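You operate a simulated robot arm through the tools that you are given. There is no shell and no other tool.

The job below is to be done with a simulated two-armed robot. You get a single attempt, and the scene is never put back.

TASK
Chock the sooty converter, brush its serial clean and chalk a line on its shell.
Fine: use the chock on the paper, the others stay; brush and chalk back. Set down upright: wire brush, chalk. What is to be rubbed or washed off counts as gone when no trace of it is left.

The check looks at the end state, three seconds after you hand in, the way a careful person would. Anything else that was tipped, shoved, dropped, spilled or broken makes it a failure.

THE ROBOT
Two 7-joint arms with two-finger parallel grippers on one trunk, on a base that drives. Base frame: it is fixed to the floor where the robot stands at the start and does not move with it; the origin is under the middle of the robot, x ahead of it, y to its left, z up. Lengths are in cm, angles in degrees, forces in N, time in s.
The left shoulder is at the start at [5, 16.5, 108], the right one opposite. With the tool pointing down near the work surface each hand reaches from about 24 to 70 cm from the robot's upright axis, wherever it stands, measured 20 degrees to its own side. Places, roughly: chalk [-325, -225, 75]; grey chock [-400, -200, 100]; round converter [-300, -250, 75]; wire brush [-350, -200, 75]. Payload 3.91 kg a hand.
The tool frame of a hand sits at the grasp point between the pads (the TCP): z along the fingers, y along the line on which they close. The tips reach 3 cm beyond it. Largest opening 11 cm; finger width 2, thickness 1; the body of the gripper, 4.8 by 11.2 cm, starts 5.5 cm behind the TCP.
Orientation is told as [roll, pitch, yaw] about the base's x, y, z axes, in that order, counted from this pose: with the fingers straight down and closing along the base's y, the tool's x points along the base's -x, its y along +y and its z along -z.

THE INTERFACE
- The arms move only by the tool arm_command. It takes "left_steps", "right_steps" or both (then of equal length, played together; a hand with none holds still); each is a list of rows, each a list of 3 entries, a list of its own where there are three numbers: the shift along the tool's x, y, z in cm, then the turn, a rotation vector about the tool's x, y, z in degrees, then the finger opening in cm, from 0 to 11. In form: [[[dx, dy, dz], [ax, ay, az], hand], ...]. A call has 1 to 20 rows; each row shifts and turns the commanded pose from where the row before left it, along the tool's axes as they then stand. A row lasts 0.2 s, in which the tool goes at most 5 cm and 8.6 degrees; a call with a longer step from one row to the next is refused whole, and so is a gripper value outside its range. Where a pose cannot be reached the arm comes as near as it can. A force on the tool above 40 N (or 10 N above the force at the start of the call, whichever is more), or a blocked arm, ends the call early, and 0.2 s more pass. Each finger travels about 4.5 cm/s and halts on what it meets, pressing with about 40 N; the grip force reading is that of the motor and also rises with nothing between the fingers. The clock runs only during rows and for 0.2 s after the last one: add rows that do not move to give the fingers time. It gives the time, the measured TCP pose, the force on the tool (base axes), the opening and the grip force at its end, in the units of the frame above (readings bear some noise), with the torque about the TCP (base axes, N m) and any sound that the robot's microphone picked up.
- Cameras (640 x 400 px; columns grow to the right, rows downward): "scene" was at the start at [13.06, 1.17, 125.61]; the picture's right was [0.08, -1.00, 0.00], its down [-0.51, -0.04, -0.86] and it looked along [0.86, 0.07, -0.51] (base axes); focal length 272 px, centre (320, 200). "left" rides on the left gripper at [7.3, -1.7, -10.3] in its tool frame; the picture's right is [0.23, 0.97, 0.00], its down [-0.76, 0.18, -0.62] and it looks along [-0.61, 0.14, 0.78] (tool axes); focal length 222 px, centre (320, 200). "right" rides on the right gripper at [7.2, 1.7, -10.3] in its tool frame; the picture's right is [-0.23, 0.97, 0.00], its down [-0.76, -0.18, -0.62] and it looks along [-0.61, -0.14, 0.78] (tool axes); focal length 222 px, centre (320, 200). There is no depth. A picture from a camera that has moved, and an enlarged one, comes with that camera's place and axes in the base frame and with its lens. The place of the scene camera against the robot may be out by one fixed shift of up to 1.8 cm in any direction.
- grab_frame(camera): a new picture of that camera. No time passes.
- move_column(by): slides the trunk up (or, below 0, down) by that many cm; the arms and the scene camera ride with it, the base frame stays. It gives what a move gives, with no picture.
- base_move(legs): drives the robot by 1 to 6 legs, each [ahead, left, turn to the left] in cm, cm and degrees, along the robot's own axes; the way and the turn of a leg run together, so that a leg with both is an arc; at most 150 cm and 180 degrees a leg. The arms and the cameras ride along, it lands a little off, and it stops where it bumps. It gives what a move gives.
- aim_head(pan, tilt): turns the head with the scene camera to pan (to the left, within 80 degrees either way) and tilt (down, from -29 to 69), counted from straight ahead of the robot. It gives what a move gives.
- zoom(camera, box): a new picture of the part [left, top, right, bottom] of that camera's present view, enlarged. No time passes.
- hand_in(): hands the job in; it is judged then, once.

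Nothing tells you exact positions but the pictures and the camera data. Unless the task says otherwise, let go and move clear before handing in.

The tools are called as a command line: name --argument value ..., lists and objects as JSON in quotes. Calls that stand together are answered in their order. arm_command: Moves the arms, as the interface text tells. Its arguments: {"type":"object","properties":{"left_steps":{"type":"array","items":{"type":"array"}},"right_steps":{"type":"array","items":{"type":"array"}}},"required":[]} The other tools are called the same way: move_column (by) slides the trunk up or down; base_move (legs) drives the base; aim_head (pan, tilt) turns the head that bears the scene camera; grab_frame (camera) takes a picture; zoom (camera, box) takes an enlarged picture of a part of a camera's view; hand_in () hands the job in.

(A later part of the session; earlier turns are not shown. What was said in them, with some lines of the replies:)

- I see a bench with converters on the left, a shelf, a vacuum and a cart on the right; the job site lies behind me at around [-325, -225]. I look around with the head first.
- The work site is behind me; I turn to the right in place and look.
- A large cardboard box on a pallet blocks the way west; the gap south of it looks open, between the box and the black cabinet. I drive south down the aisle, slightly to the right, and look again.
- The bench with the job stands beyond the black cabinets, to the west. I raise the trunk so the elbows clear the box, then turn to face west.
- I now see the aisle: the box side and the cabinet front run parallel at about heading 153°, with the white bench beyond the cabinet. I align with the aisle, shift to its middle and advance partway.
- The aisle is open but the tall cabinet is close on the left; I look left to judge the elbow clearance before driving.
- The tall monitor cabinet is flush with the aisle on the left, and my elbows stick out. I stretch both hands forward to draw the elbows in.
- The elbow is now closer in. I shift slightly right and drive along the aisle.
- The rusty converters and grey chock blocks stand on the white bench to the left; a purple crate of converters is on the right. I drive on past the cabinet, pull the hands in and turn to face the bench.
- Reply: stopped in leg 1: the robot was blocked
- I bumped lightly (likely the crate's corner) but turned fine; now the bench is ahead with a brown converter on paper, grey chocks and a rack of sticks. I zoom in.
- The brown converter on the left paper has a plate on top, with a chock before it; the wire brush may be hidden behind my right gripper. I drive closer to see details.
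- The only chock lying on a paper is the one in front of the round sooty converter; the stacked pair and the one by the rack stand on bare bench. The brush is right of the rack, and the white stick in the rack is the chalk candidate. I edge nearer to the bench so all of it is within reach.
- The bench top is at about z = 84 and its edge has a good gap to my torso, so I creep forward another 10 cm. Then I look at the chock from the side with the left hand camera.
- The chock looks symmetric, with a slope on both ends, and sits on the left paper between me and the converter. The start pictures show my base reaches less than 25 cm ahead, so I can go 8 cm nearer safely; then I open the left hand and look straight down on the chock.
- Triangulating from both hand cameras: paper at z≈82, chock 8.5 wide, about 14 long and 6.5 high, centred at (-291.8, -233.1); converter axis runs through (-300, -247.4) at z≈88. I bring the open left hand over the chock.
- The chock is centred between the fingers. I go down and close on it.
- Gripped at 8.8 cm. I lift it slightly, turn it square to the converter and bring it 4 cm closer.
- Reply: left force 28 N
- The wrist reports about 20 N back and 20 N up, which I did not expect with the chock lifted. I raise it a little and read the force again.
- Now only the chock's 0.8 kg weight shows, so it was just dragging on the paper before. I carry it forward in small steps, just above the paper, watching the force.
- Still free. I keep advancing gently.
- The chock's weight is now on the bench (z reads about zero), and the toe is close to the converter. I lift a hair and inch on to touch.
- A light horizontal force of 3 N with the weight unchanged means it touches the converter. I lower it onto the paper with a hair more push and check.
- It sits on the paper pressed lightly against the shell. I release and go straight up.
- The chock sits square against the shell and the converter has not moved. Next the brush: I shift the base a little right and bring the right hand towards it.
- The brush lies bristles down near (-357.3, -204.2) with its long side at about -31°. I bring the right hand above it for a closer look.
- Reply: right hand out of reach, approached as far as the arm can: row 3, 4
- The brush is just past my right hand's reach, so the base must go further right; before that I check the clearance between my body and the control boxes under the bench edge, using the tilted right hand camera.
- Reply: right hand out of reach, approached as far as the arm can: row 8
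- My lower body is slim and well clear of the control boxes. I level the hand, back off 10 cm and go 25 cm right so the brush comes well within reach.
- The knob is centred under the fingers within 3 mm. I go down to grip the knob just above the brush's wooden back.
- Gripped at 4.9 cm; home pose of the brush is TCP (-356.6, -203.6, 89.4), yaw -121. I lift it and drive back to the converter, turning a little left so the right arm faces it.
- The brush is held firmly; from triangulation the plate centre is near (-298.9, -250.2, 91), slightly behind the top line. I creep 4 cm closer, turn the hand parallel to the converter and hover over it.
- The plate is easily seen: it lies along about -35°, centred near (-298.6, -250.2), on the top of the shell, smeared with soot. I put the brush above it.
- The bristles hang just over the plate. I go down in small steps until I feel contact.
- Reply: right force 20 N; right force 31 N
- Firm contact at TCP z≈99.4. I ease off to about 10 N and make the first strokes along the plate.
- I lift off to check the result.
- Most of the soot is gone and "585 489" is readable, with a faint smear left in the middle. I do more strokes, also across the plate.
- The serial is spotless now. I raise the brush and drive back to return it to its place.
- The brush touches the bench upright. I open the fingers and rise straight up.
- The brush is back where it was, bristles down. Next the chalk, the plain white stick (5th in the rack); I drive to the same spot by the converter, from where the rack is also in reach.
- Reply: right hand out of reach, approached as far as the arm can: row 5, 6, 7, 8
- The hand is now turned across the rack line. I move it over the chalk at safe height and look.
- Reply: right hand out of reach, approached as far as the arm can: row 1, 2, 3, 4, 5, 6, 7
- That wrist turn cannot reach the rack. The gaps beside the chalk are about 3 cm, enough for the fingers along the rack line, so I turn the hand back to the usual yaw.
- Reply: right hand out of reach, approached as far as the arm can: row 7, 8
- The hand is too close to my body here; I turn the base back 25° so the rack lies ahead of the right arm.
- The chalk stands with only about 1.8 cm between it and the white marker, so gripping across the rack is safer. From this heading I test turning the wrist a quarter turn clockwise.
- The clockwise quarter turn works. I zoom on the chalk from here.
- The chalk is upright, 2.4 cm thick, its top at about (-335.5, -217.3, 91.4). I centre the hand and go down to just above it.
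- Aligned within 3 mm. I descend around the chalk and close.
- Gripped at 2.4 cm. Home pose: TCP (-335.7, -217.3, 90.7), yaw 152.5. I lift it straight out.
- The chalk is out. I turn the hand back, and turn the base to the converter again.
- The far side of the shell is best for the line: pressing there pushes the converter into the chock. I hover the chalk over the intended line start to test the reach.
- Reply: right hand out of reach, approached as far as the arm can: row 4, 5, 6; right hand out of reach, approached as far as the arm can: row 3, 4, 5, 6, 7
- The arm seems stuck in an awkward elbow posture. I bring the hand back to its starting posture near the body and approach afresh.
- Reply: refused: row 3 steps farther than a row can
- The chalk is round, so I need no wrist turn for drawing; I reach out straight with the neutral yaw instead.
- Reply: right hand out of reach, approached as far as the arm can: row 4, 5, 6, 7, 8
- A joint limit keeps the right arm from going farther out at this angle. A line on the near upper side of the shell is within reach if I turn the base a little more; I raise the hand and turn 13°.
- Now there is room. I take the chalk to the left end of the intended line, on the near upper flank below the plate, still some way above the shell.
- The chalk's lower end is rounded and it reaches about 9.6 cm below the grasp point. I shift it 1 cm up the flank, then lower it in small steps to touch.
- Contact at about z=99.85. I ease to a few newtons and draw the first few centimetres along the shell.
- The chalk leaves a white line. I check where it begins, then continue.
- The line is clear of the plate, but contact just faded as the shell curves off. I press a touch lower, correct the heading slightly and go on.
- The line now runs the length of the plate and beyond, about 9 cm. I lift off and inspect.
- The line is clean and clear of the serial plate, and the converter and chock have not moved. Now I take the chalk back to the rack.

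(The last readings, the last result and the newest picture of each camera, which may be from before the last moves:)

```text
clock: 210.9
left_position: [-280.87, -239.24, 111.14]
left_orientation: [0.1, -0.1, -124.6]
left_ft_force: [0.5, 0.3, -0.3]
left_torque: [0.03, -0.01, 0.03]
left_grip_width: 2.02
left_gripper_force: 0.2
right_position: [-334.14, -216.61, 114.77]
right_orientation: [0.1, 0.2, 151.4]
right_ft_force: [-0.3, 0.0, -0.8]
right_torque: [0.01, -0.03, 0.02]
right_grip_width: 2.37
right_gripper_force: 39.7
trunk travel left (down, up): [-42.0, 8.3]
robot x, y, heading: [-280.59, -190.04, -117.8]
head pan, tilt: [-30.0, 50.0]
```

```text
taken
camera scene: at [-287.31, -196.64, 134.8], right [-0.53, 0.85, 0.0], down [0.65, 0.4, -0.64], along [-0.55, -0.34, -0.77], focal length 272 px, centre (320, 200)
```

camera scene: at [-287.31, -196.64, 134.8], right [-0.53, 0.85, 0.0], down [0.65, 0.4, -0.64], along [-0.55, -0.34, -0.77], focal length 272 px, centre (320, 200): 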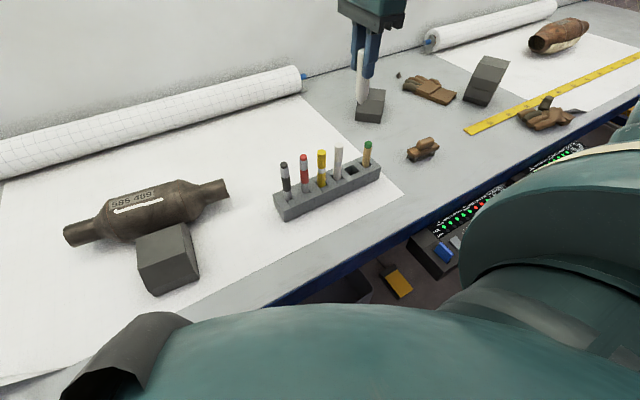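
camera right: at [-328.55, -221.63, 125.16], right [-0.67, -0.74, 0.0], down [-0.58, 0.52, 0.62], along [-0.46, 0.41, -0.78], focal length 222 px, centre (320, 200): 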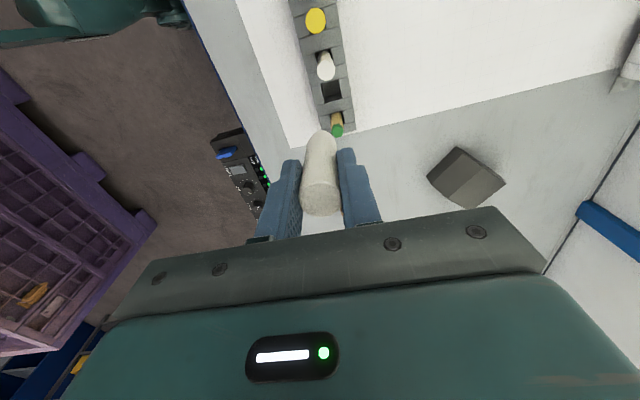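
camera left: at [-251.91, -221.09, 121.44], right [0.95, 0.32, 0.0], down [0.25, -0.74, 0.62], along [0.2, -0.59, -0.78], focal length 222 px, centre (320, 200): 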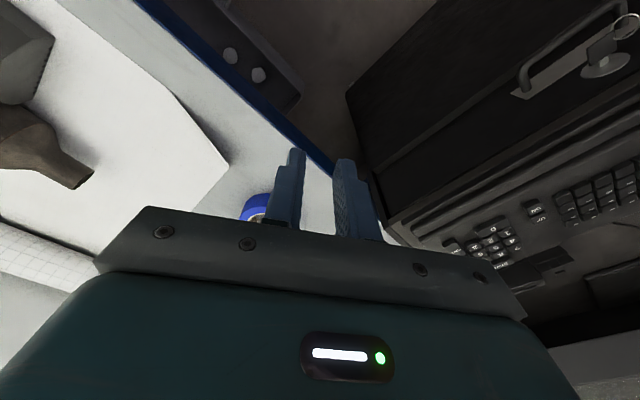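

arm_command --right_steps '[[[-1.12, 1.29, 0], [0, 0, -1.1], 1.8], [[0, 0, 0], [0, 0, 0], 1.8]]'

zoom --camera "right" --box '[260, 30, 400, 230]'

zoom --camera "scene" --box '[250, 20, 430, 230]'

```text
clock: 211.5
left_position: [-280.81, -239.35, 111.12]
left_orientation: [0.1, -0.2, -124.5]
left_ft_force: [0.2, -0.4, 0.0]
left_torque: [0.02, 0.01, -0.01]
left_grip_width: 1.99
left_gripper_force: 0.0
right_position: [-335.61, -217.19, 114.8]
right_orientation: [0.1, 0.0, 152.5]
right_ft_force: [-0.2, 0.1, -0.4]
right_torque: [-0.04, -0.01, 0.0]
right_grip_width: 2.35
right_gripper_force: 40.1
trunk travel left (down, up): [-42.0, 8.3]
robot x, y, heading: [-280.4, -190.6, -118.4]
head pan, tilt: [-30.0, 50.0]
```

```text
2.00 times, centred on (330, 130) of right
camera zoom: at [-329.98, -222.08, 125.08], right [-0.65, -0.76, 0.0], down [-0.59, 0.51, 0.62], along [-0.47, 0.4, -0.78], focal length 444 px, centre (300, 340)
```

zoom: 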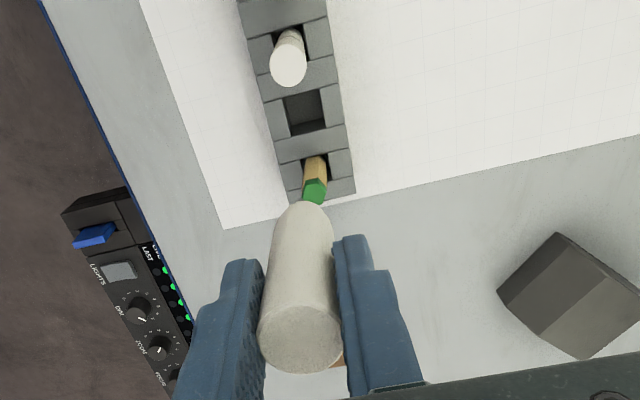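

```text
1.90 times, centred on (340, 125) of scene
camera zoom: at [-287.28, -196.63, 134.81], right [-0.53, 0.85, 0.0], down [0.65, 0.4, -0.64], along [-0.55, -0.34, -0.77], focal length 518 px, centre (282, 343)
```

zoom: 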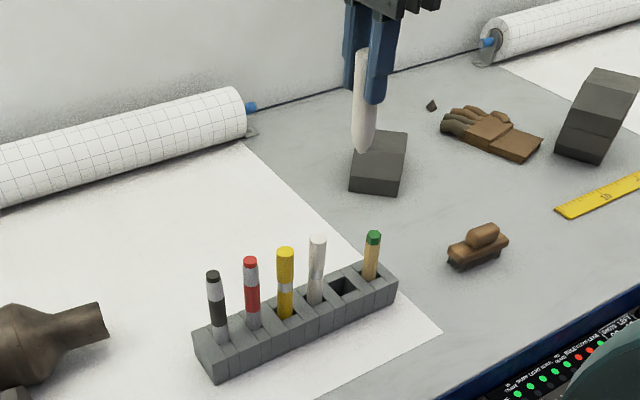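

The chalk tilted only about 2° in the grip. I centre its tip over the empty slot and go down to just above the rack.

arm_command --right_steps '[[[0.19, 0.37, 3], [0, 0, 0], 1.8], [[0, 0, 4], [0, 0, 0], 1.8], [[0, 0, 4], [0, 0, 0], 1.8], [[0, 0, 4], [0, 0, 0], 1.8], [[0, 0, 2], [0, 0, 0], 1.8], [[0, 0, 0], [0, 0, 0], 1.8]]'

zoom --camera "right" --box '[260, 30, 400, 230]'

zoom --camera "scene" --box '[290, 90, 420, 220]'

```text
clock: 212.9
left_position: [-280.94, -239.24, 111.12]
left_orientation: [0.0, -0.1, -124.6]
left_ft_force: [0.2, 0.0, 0.3]
left_torque: [-0.01, 0.02, 0.03]
left_grip_width: 2.0
left_gripper_force: 0.0
right_position: [-335.85, -217.72, 97.75]
right_orientation: [0.1, 0.0, 152.3]
right_ft_force: [0.7, -0.5, -0.8]
right_torque: [0.03, 0.0, 0.0]
right_grip_width: 2.36
right_gripper_force: 40.2
trunk travel left (down, up): [-42.0, 8.3]
robot x, y, heading: [-280.11, -190.75, -118.0]
head pan, tilt: [-30.0, 50.0]
```

```text
2.00 times, centred on (330, 130) of right
camera zoom: at [-330.14, -222.59, 108.08], right [-0.65, -0.76, 0.0], down [-0.59, 0.51, 0.62], along [-0.47, 0.4, -0.78], focal length 444 px, centre (300, 340)
```

zoom: 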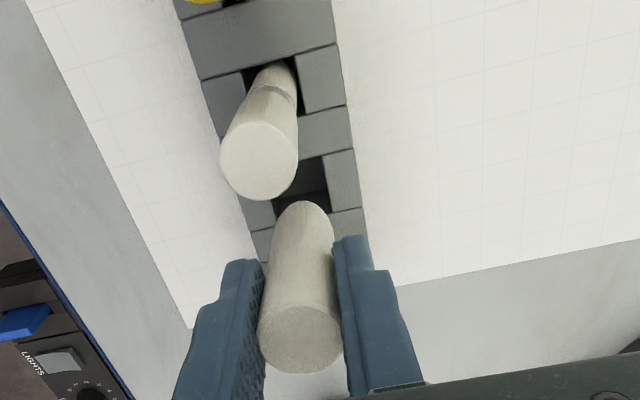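

```text
3.08 times, centred on (355, 155) of scene
camera zoom: at [-287.3, -196.64, 134.8], right [-0.53, 0.85, 0.0], down [0.65, 0.4, -0.64], along [-0.55, -0.34, -0.77], focal length 836 px, centre (212, 338)
```

zoom: 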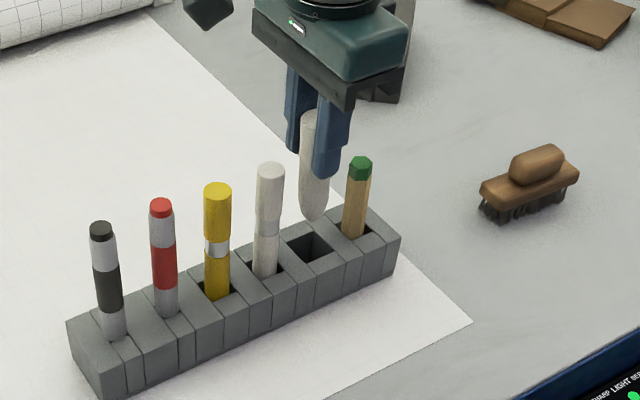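

arm_command --right_steps '[[[0.2, 0.15, 1], [0, 0, 0], 1.8], [[0, 0, 1], [0, 0, 0], 1.8], [[0, 0, 0.7], [0, 0, 0], 1.8], [[0, 0, 0], [0, 0, 0], 1.8]]'

zoom --camera "right" --box '[260, 30, 400, 230]'

zoom --camera "scene" --box '[290, 90, 420, 220]'

```text
clock: 213.9
left_position: [-280.98, -239.26, 111.1]
left_orientation: [0.1, 0.0, -124.5]
left_ft_force: [0.7, -0.5, -0.3]
left_torque: [0.01, 0.03, 0.02]
left_grip_width: 1.99
left_gripper_force: 0.1
right_position: [-335.62, -217.89, 94.99]
right_orientation: [0.1, 0.0, 152.4]
right_ft_force: [-0.3, 0.4, -0.9]
right_torque: [0.01, -0.04, 0.0]
right_grip_width: 2.37
right_gripper_force: 40.2
trunk travel left (down, up): [-42.0, 8.3]
robot x, y, heading: [-280.65, -190.45, -118.1]
head pan, tilt: [-30.0, 50.0]
```

```text
2.00 times, centred on (330, 130) of right
camera zoom: at [-329.91, -222.82, 105.36], right [-0.65, -0.76, 0.0], down [-0.59, 0.51, 0.62], along [-0.47, 0.4, -0.78], focal length 444 px, centre (300, 340)
```

zoom: 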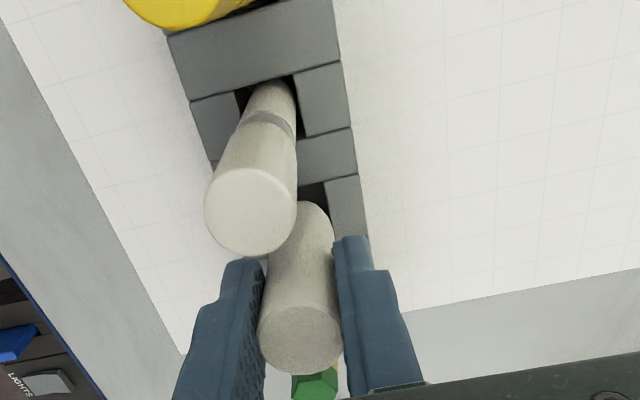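

```text
3.08 times, centred on (355, 155) of scene
camera zoom: at [-287.31, -196.64, 134.8], right [-0.53, 0.85, 0.0], down [0.65, 0.4, -0.64], along [-0.55, -0.34, -0.77], focal length 836 px, centre (212, 338)
```

zoom: 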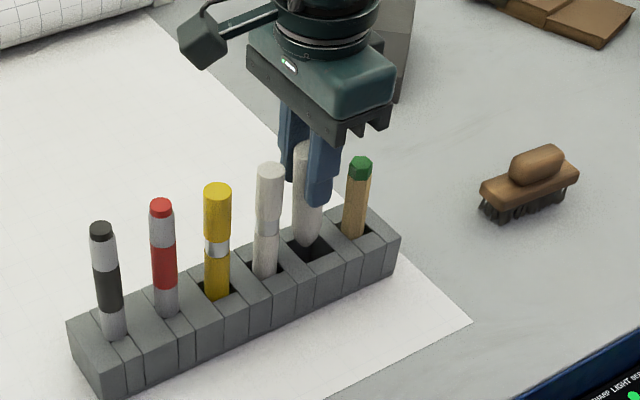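

The tip is at the slot's mouth. I continue down slowly, watching the force.

arm_command --right_steps '[[[0, 0, 0.5], [0, 0, 0], 1.8], [[0, 0, 0.5], [0, 0, 0], 1.8], [[0, 0, 0], [0, 0, 0], 1.8]]'

zoom --camera "scene" --box '[290, 90, 420, 220]'

```text
clock: 214.7
left_position: [-280.97, -239.2, 111.22]
left_orientation: [0.0, -0.2, -124.6]
left_ft_force: [0.4, -0.5, 0.7]
left_torque: [0.01, -0.04, 0.0]
left_grip_width: 2.0
left_gripper_force: 0.1
right_position: [-335.74, -218.1, 94.05]
right_orientation: [0.1, 0.1, 152.5]
right_ft_force: [0.6, -0.6, -0.4]
right_torque: [0.0, 0.0, -0.02]
right_grip_width: 2.35
right_gripper_force: 40.8
trunk travel left (down, up): [-42.0, 8.3]
robot x, y, heading: [-280.76, -190.41, -118.2]
head pan, tilt: [-30.0, 50.0]
```

```text
3.08 times, centred on (355, 155) of scene
camera zoom: at [-287.31, -196.64, 134.8], right [-0.53, 0.85, 0.0], down [0.65, 0.4, -0.64], along [-0.55, -0.34, -0.77], focal length 836 px, centre (212, 338)
```

zoom: 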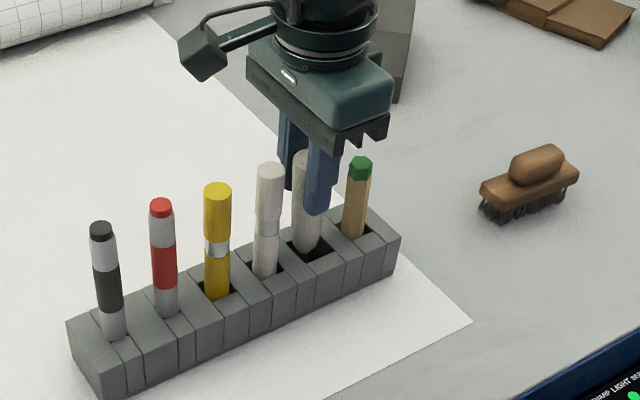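

arm_command --right_steps '[[[-0.15, -0.35, 0], [0, 0, 0], 1.8], [[0, 0, 0.5], [0, 0, 0], 1.8], [[0, 0, 0.5], [0, 0, 0], 1.8], [[0, 0, 0], [0, 0, 0], 1.8]]'

zoom --camera "scene" --box '[290, 90, 420, 220]'

```text
clock: 215.7
left_position: [-280.85, -239.25, 111.16]
left_orientation: [0.0, -0.1, -124.6]
left_ft_force: [0.7, 1.0, -0.7]
left_torque: [0.0, 0.01, -0.03]
left_grip_width: 2.0
left_gripper_force: 0.0
right_position: [-335.79, -217.6, 93.05]
right_orientation: [0.1, 0.1, 152.5]
right_ft_force: [-0.2, -0.4, -1.0]
right_torque: [-0.05, 0.01, -0.02]
right_grip_width: 2.34
right_gripper_force: 40.6
trunk travel left (down, up): [-42.0, 8.3]
robot x, y, heading: [-280.37, -190.5, -118.1]
head pan, tilt: [-30.0, 50.0]
```

```text
3.08 times, centred on (355, 155) of scene
camera zoom: at [-287.3, -196.64, 134.8], right [-0.53, 0.85, 0.0], down [0.65, 0.4, -0.64], along [-0.55, -0.34, -0.77], focal length 836 px, centre (212, 338)
```

zoom: 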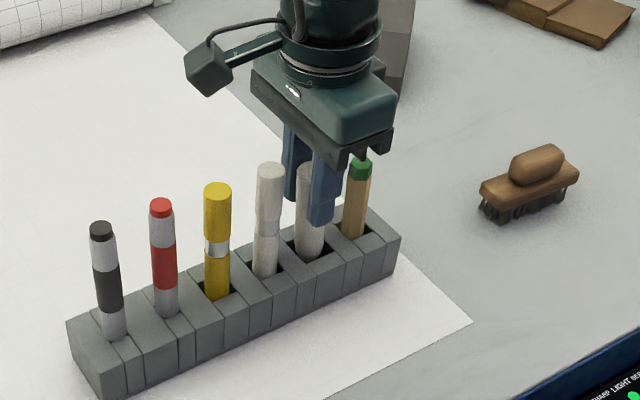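

The chalk is inside the slot with no side force. I lower it the rest of the way.

arm_command --right_steps '[[[0, 0, 0.7], [0, 0, 0], 1.8], [[0, 0, 0.7], [0, 0, 0], 1.8], [[0, 0, 0.4], [0, 0, 0], 1.8], [[0, 0, 0], [0, 0, 0], 1.8]]'

arm_command --right_steps '[[[0, 0, 0.2], [0, 0, 0], 1.8], [[0, 0, 0.15], [0, 0, 0], 1.8], [[0, 0, 0], [0, 0, 0], 1.8]]'

zoom --camera "scene" --box '[290, 90, 420, 220]'

```text
clock: 216.7
left_position: [-280.83, -239.28, 111.09]
left_orientation: [0.0, -0.1, -124.6]
left_ft_force: [0.2, 0.4, 1.0]
left_torque: [0.02, 0.02, 0.04]
left_grip_width: 2.03
left_gripper_force: 0.1
right_position: [-335.75, -217.54, 91.23]
right_orientation: [0.2, -0.1, 152.4]
right_ft_force: [-4.6, 1.3, -0.2]
right_torque: [0.01, 0.17, -0.01]
right_grip_width: 2.34
right_gripper_force: 40.5
trunk travel left (down, up): [-42.0, 8.3]
robot x, y, heading: [-280.89, -190.61, -118.0]
head pan, tilt: [-30.0, 50.0]
```

```text
clock: 217.5
left_position: [-280.87, -239.25, 111.25]
left_orientation: [0.0, -0.2, -124.6]
left_ft_force: [-0.5, -0.9, 0.2]
left_torque: [0.0, -0.02, -0.03]
left_grip_width: 1.98
left_gripper_force: 0.1
right_position: [-335.74, -217.68, 90.81]
right_orientation: [0.1, 0.0, 152.6]
right_ft_force: [-4.8, 2.9, 1.4]
right_torque: [0.16, 0.21, -0.05]
right_grip_width: 2.36
right_gripper_force: 39.9
trunk travel left (down, up): [-42.0, 8.3]
robot x, y, heading: [-280.52, -190.49, -118.2]
head pan, tilt: [-30.0, 50.0]
```

```text
3.08 times, centred on (355, 155) of scene
camera zoom: at [-287.33, -196.6, 134.8], right [-0.53, 0.85, 0.0], down [0.65, 0.4, -0.64], along [-0.55, -0.34, -0.77], focal length 836 px, centre (212, 338)
```

zoom: 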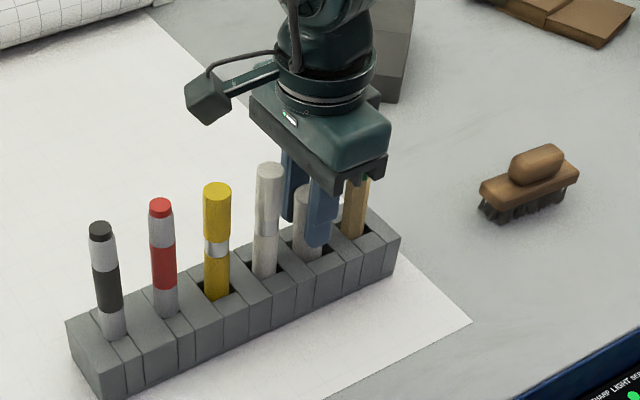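

arm_command --right_steps '[[[-0.12, -0.05, 0], [0, 0, 0], 1.8], [[0, 0, 0.1], [0, 0, 0], 1.8], [[0, 0, 0], [0, 0, 0], 1.8]]'

```text
clock: 218.3
left_position: [-280.89, -239.15, 111.13]
left_orientation: [-0.1, -0.2, -124.6]
left_ft_force: [-0.3, -1.4, -1.0]
left_torque: [-0.01, 0.0, 0.02]
left_grip_width: 2.02
left_gripper_force: 0.0
right_position: [-335.76, -217.52, 90.71]
right_orientation: [0.2, 0.1, 152.6]
right_ft_force: [1.1, -1.3, 3.9]
right_torque: [-0.11, -0.03, -0.01]
right_grip_width: 2.34
right_gripper_force: 39.8
trunk travel left (down, up): [-42.0, 8.3]
robot x, y, heading: [-280.76, -190.88, -118.3]
head pan, tilt: [-30.0, 50.0]
```

It is seated at the same height as before. I open and rise straight up.

arm_command --right_steps '[[[0, 0, -0.05], [0, 0, 0], 2.8], [[0, 0, 0], [0, 0, 0], 4], [[0, 0, 0], [0, 0, 0], 5], [[0, 0, 0], [0, 0, 0], 6], [[0, 0, 0], [0, 0, 0], 6], [[0, 0, -1], [0, 0, 0], 6], [[0, 0, -3], [0, 0, 0], 6], [[0, 0, -4], [0, 0, 0], 6], [[0, 0, -4], [0, 0, 0], 6], [[0, 0, -4], [0, 0, 0], 6], [[0, 0, -4], [0, 0, 0], 6], [[0, 0, -4], [0, 0, 0], 6], [[0, 0, 0], [0, 0, 0], 6]]'

grab_frame --camera "right"

grab_frame --camera "scene"

zoom --camera "scene" --box '[260, 110, 420, 230]'

```text
clock: 221.1
left_position: [-280.84, -239.34, 111.18]
left_orientation: [0.0, -0.1, -124.5]
left_ft_force: [0.4, 0.4, -0.3]
left_torque: [-0.01, 0.02, 0.0]
left_grip_width: 2.03
left_gripper_force: 0.0
right_position: [-335.55, -217.46, 114.87]
right_orientation: [0.0, 0.0, 152.5]
right_ft_force: [0.1, 0.0, 0.6]
right_torque: [0.0, 0.02, -0.01]
right_grip_width: 5.99
right_gripper_force: 0.1
trunk travel left (down, up): [-42.0, 8.3]
robot x, y, heading: [-280.6, -190.72, -118.0]
head pan, tilt: [-30.0, 50.0]
```

```text
taken
camera right: at [-329.9, -222.33, 125.35], right [-0.65, -0.76, 0.0], down [-0.59, 0.51, 0.62], along [-0.47, 0.4, -0.78], focal length 222 px, centre (320, 200)
```

right: 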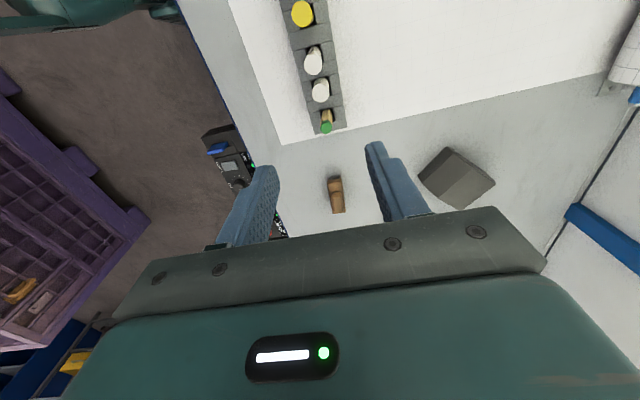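

```text
taken
camera scene: at [-287.32, -196.65, 134.8], right [-0.53, 0.85, 0.0], down [0.65, 0.4, -0.64], along [-0.55, -0.34, -0.77], focal length 272 px, centre (320, 200)
```

scene: 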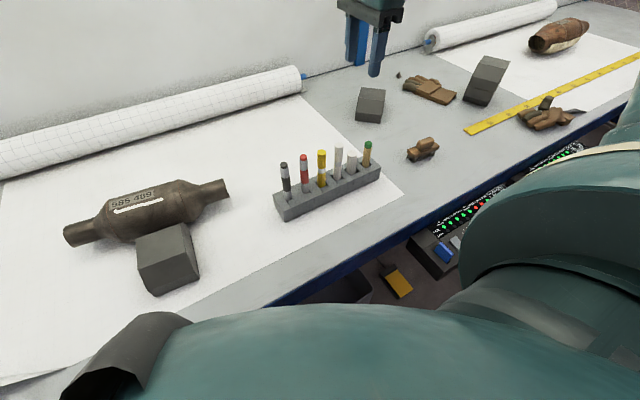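

```text
3.33 times, centred on (340, 170) of scene
camera zoom: at [-287.32, -196.65, 134.8], right [-0.53, 0.85, 0.0], down [0.65, 0.4, -0.64], along [-0.55, -0.34, -0.77], focal length 906 px, centre (253, 300)
```

zoom: 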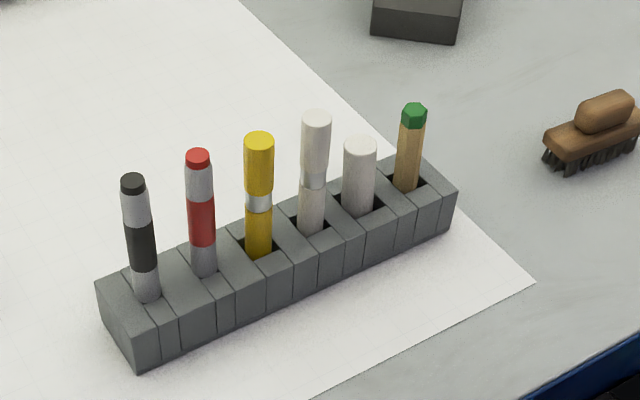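

The chalk is back in its slot and the brush is in place. I check the chock's contact with the converter from both hand cameras.

zoom --camera "scene" --box '[50, 160, 240, 310]'

grab_frame --camera "left"

zoom --camera "left" --box '[130, 60, 330, 240]'

```text
2.67 times, centred on (145, 235) of scene
camera zoom: at [-287.32, -196.65, 134.8], right [-0.53, 0.85, 0.0], down [0.65, 0.4, -0.64], along [-0.55, -0.34, -0.77], focal length 725 px, centre (787, 107)
```

zoom: 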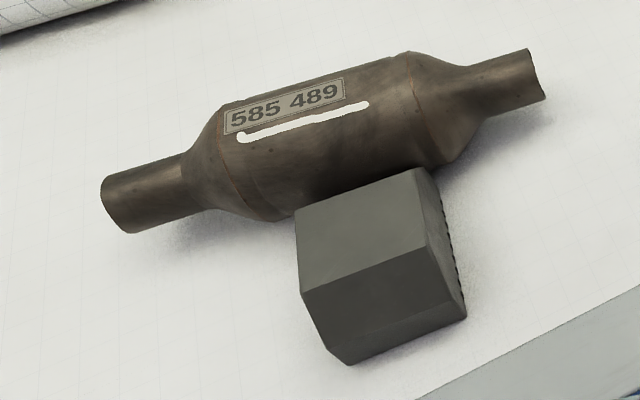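

```text
taken
camera left: at [-278.3, -232.44, 121.44], right [0.93, -0.37, 0.0], down [-0.28, -0.73, 0.62], along [-0.23, -0.58, -0.78], focal length 222 px, centre (320, 200)
```

left: 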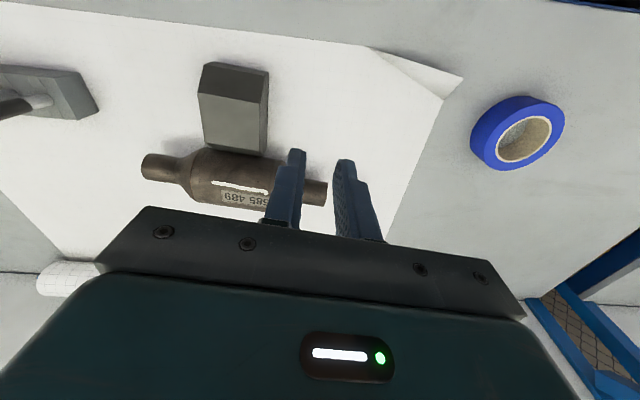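

```text
2.22 times, centred on (230, 150) of left
camera zoom: at [-278.3, -232.44, 121.44], right [0.93, -0.37, 0.0], down [-0.28, -0.73, 0.62], along [-0.23, -0.58, -0.78], focal length 494 px, centre (520, 311)
```

zoom: 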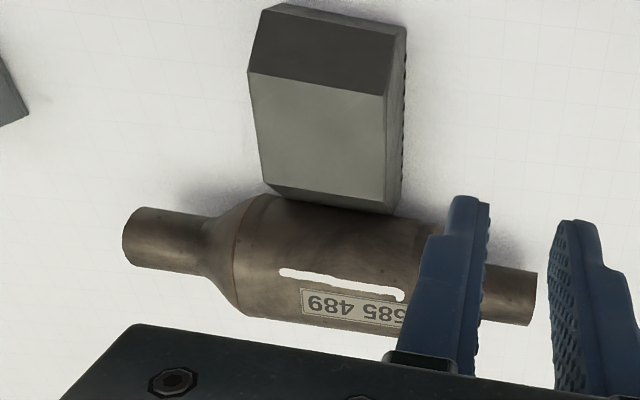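

zoom --camera "left" --box '[195, 120, 275, 180]'

zoom --camera "scene" --box '[125, 205, 195, 255]'

```text
6.67 times, centred on (235, 150) of left
camera zoom: at [-278.3, -232.44, 121.44], right [0.93, -0.37, 0.0], down [-0.28, -0.73, 0.62], along [-0.23, -0.58, -0.78], focal length 1481 px, centre (887, 533)
```

zoom: 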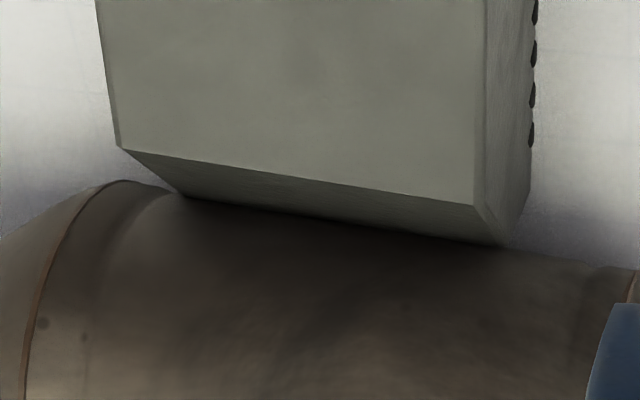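

```text
8.00 times, centred on (160, 230) of scene
camera zoom: at [-287.32, -196.65, 134.8], right [-0.53, 0.85, 0.0], down [0.65, 0.4, -0.64], along [-0.55, -0.34, -0.77], focal length 2175 px, centre (1600, -40)
```

zoom: 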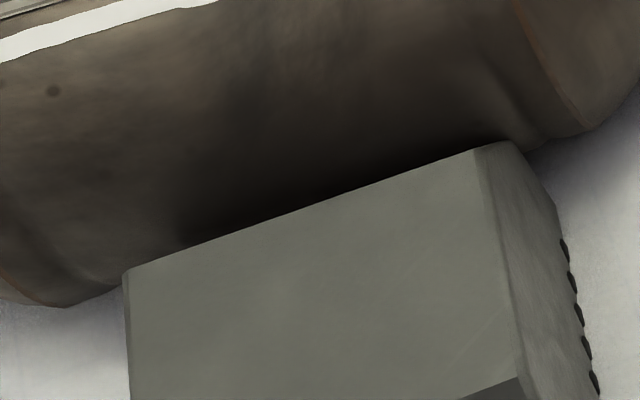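

The chock sits tight against the shell with no gap visible. I raise both hands and back the robot away from the bench.

arm_command --left_steps '[[[0, 0, -3], [0, 0, 0], 2], [[2, 0, -2], [0, 0, 0], 2]]' --right_steps '[[[0, 0, -3], [0, 0, 0], 6], [[0, 0, -1], [0, 0, 0], 6]]'

base_move --legs '[[-22, 0, 0]]'

aim_head --pan 0 --tilt 42

grab_frame --camera "scene"

zoom --camera "scene" --box '[200, 100, 440, 220]'

```text
clock: 221.7
left_position: [-279.64, -237.66, 116.27]
left_orientation: [0.1, -0.3, -124.6]
left_ft_force: [-0.1, 0.0, -0.9]
left_torque: [-0.01, 0.0, -0.02]
left_grip_width: 2.02
left_gripper_force: 0.1
right_position: [-335.71, -217.35, 119.13]
right_orientation: [0.2, 0.2, 152.4]
right_ft_force: [-0.1, 0.5, 0.4]
right_torque: [-0.03, -0.04, -0.03]
right_grip_width: 6.04
right_gripper_force: 0.1
trunk travel left (down, up): [-42.0, 8.3]
robot x, y, heading: [-280.76, -190.32, -118.0]
head pan, tilt: [-30.0, 50.0]
```

```text
clock: 223.4
left_position: [-269.38, -218.58, 116.23]
left_orientation: [0.0, -0.2, -124.5]
left_ft_force: [-0.7, 0.2, -0.3]
left_torque: [-0.02, -0.02, 0.0]
left_grip_width: 2.0
left_gripper_force: 0.1
right_position: [-325.64, -198.45, 119.02]
right_orientation: [0.1, 0.1, 152.6]
right_ft_force: [0.2, -0.7, 0.2]
right_torque: [-0.03, -0.01, -0.01]
right_grip_width: 6.01
right_gripper_force: 0.1
trunk travel left (down, up): [-42.0, 8.3]
robot x, y, heading: [-270.41, -171.37, -118.0]
head pan, tilt: [-30.0, 50.0]
```

```text
clock: 224.3
left_position: [-269.42, -218.61, 116.17]
left_orientation: [-0.1, -0.1, -124.6]
left_ft_force: [-0.3, 0.9, -0.2]
left_torque: [0.01, 0.0, 0.01]
left_grip_width: 2.0
left_gripper_force: 0.0
right_position: [-325.66, -198.61, 118.99]
right_orientation: [0.1, 0.1, 152.7]
right_ft_force: [-0.6, -0.3, -0.6]
right_torque: [-0.02, 0.0, 0.01]
right_grip_width: 5.98
right_gripper_force: 0.0
trunk travel left (down, up): [-42.0, 8.3]
robot x, y, heading: [-270.31, -171.15, -118.1]
head pan, tilt: [0.0, 42.0]
```

```text
taken
camera scene: at [-274.54, -180.93, 135.92], right [-0.88, 0.47, 0.0], down [0.32, 0.59, -0.74], along [-0.35, -0.66, -0.67], focal length 272 px, centre (320, 200)
```

scene: 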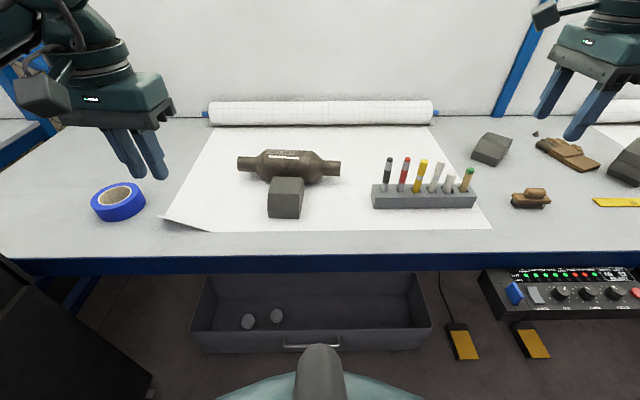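

```text
2.67 times, centred on (320, 160) of scene
camera zoom: at [-274.54, -180.93, 135.92], right [-0.88, 0.47, 0.0], down [0.32, 0.59, -0.74], along [-0.35, -0.66, -0.67], focal length 725 px, centre (320, 307)
```

zoom: 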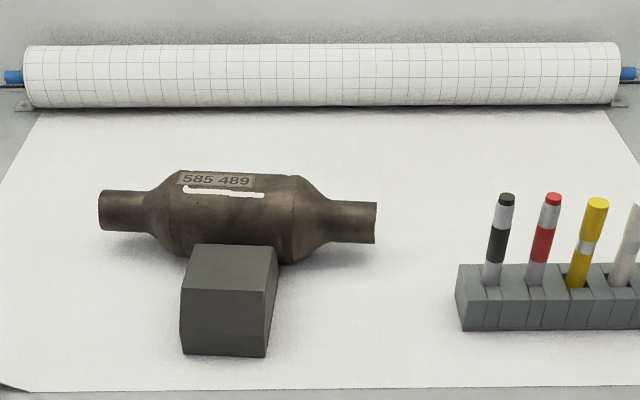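

Everything is in its place: chock against the converter, serial clean, chalk line on the shell, brush and chalk back, hands empty and clear. I hand in.

hand_in

```text
The job is handed in.
```

I handed the job in. The converter is chocked, its serial is brushed clean, and there is a chalk line on its shell. I have not seen the verdict.

- **Chock:** I used the chock on the paper in front of the sooty converter. It now rests against the shell, and no gap shows in the pictures. The other chocks were not touched. The listed spot for the grey chock, [-400, -200, 100], matched a stacked pair on bare bench instead. I followed your "on the paper" instruction.
- **Serial:** "585 489" is fully readable, with no soot left on the plate in close-up.
- **Chalk line:** The line is roughly 9 cm long and runs along the shell just below the serial plate, without touching the plate. It starts with a small hook.
- **Brush and chalk:** Both are back where they came from, the brush bristles down and the chalk upright in its slot in the rack.

While driving in, the base stopped against something, most likely a corner of the purple crate. The contact was light, but I did not check whether the crate moved.
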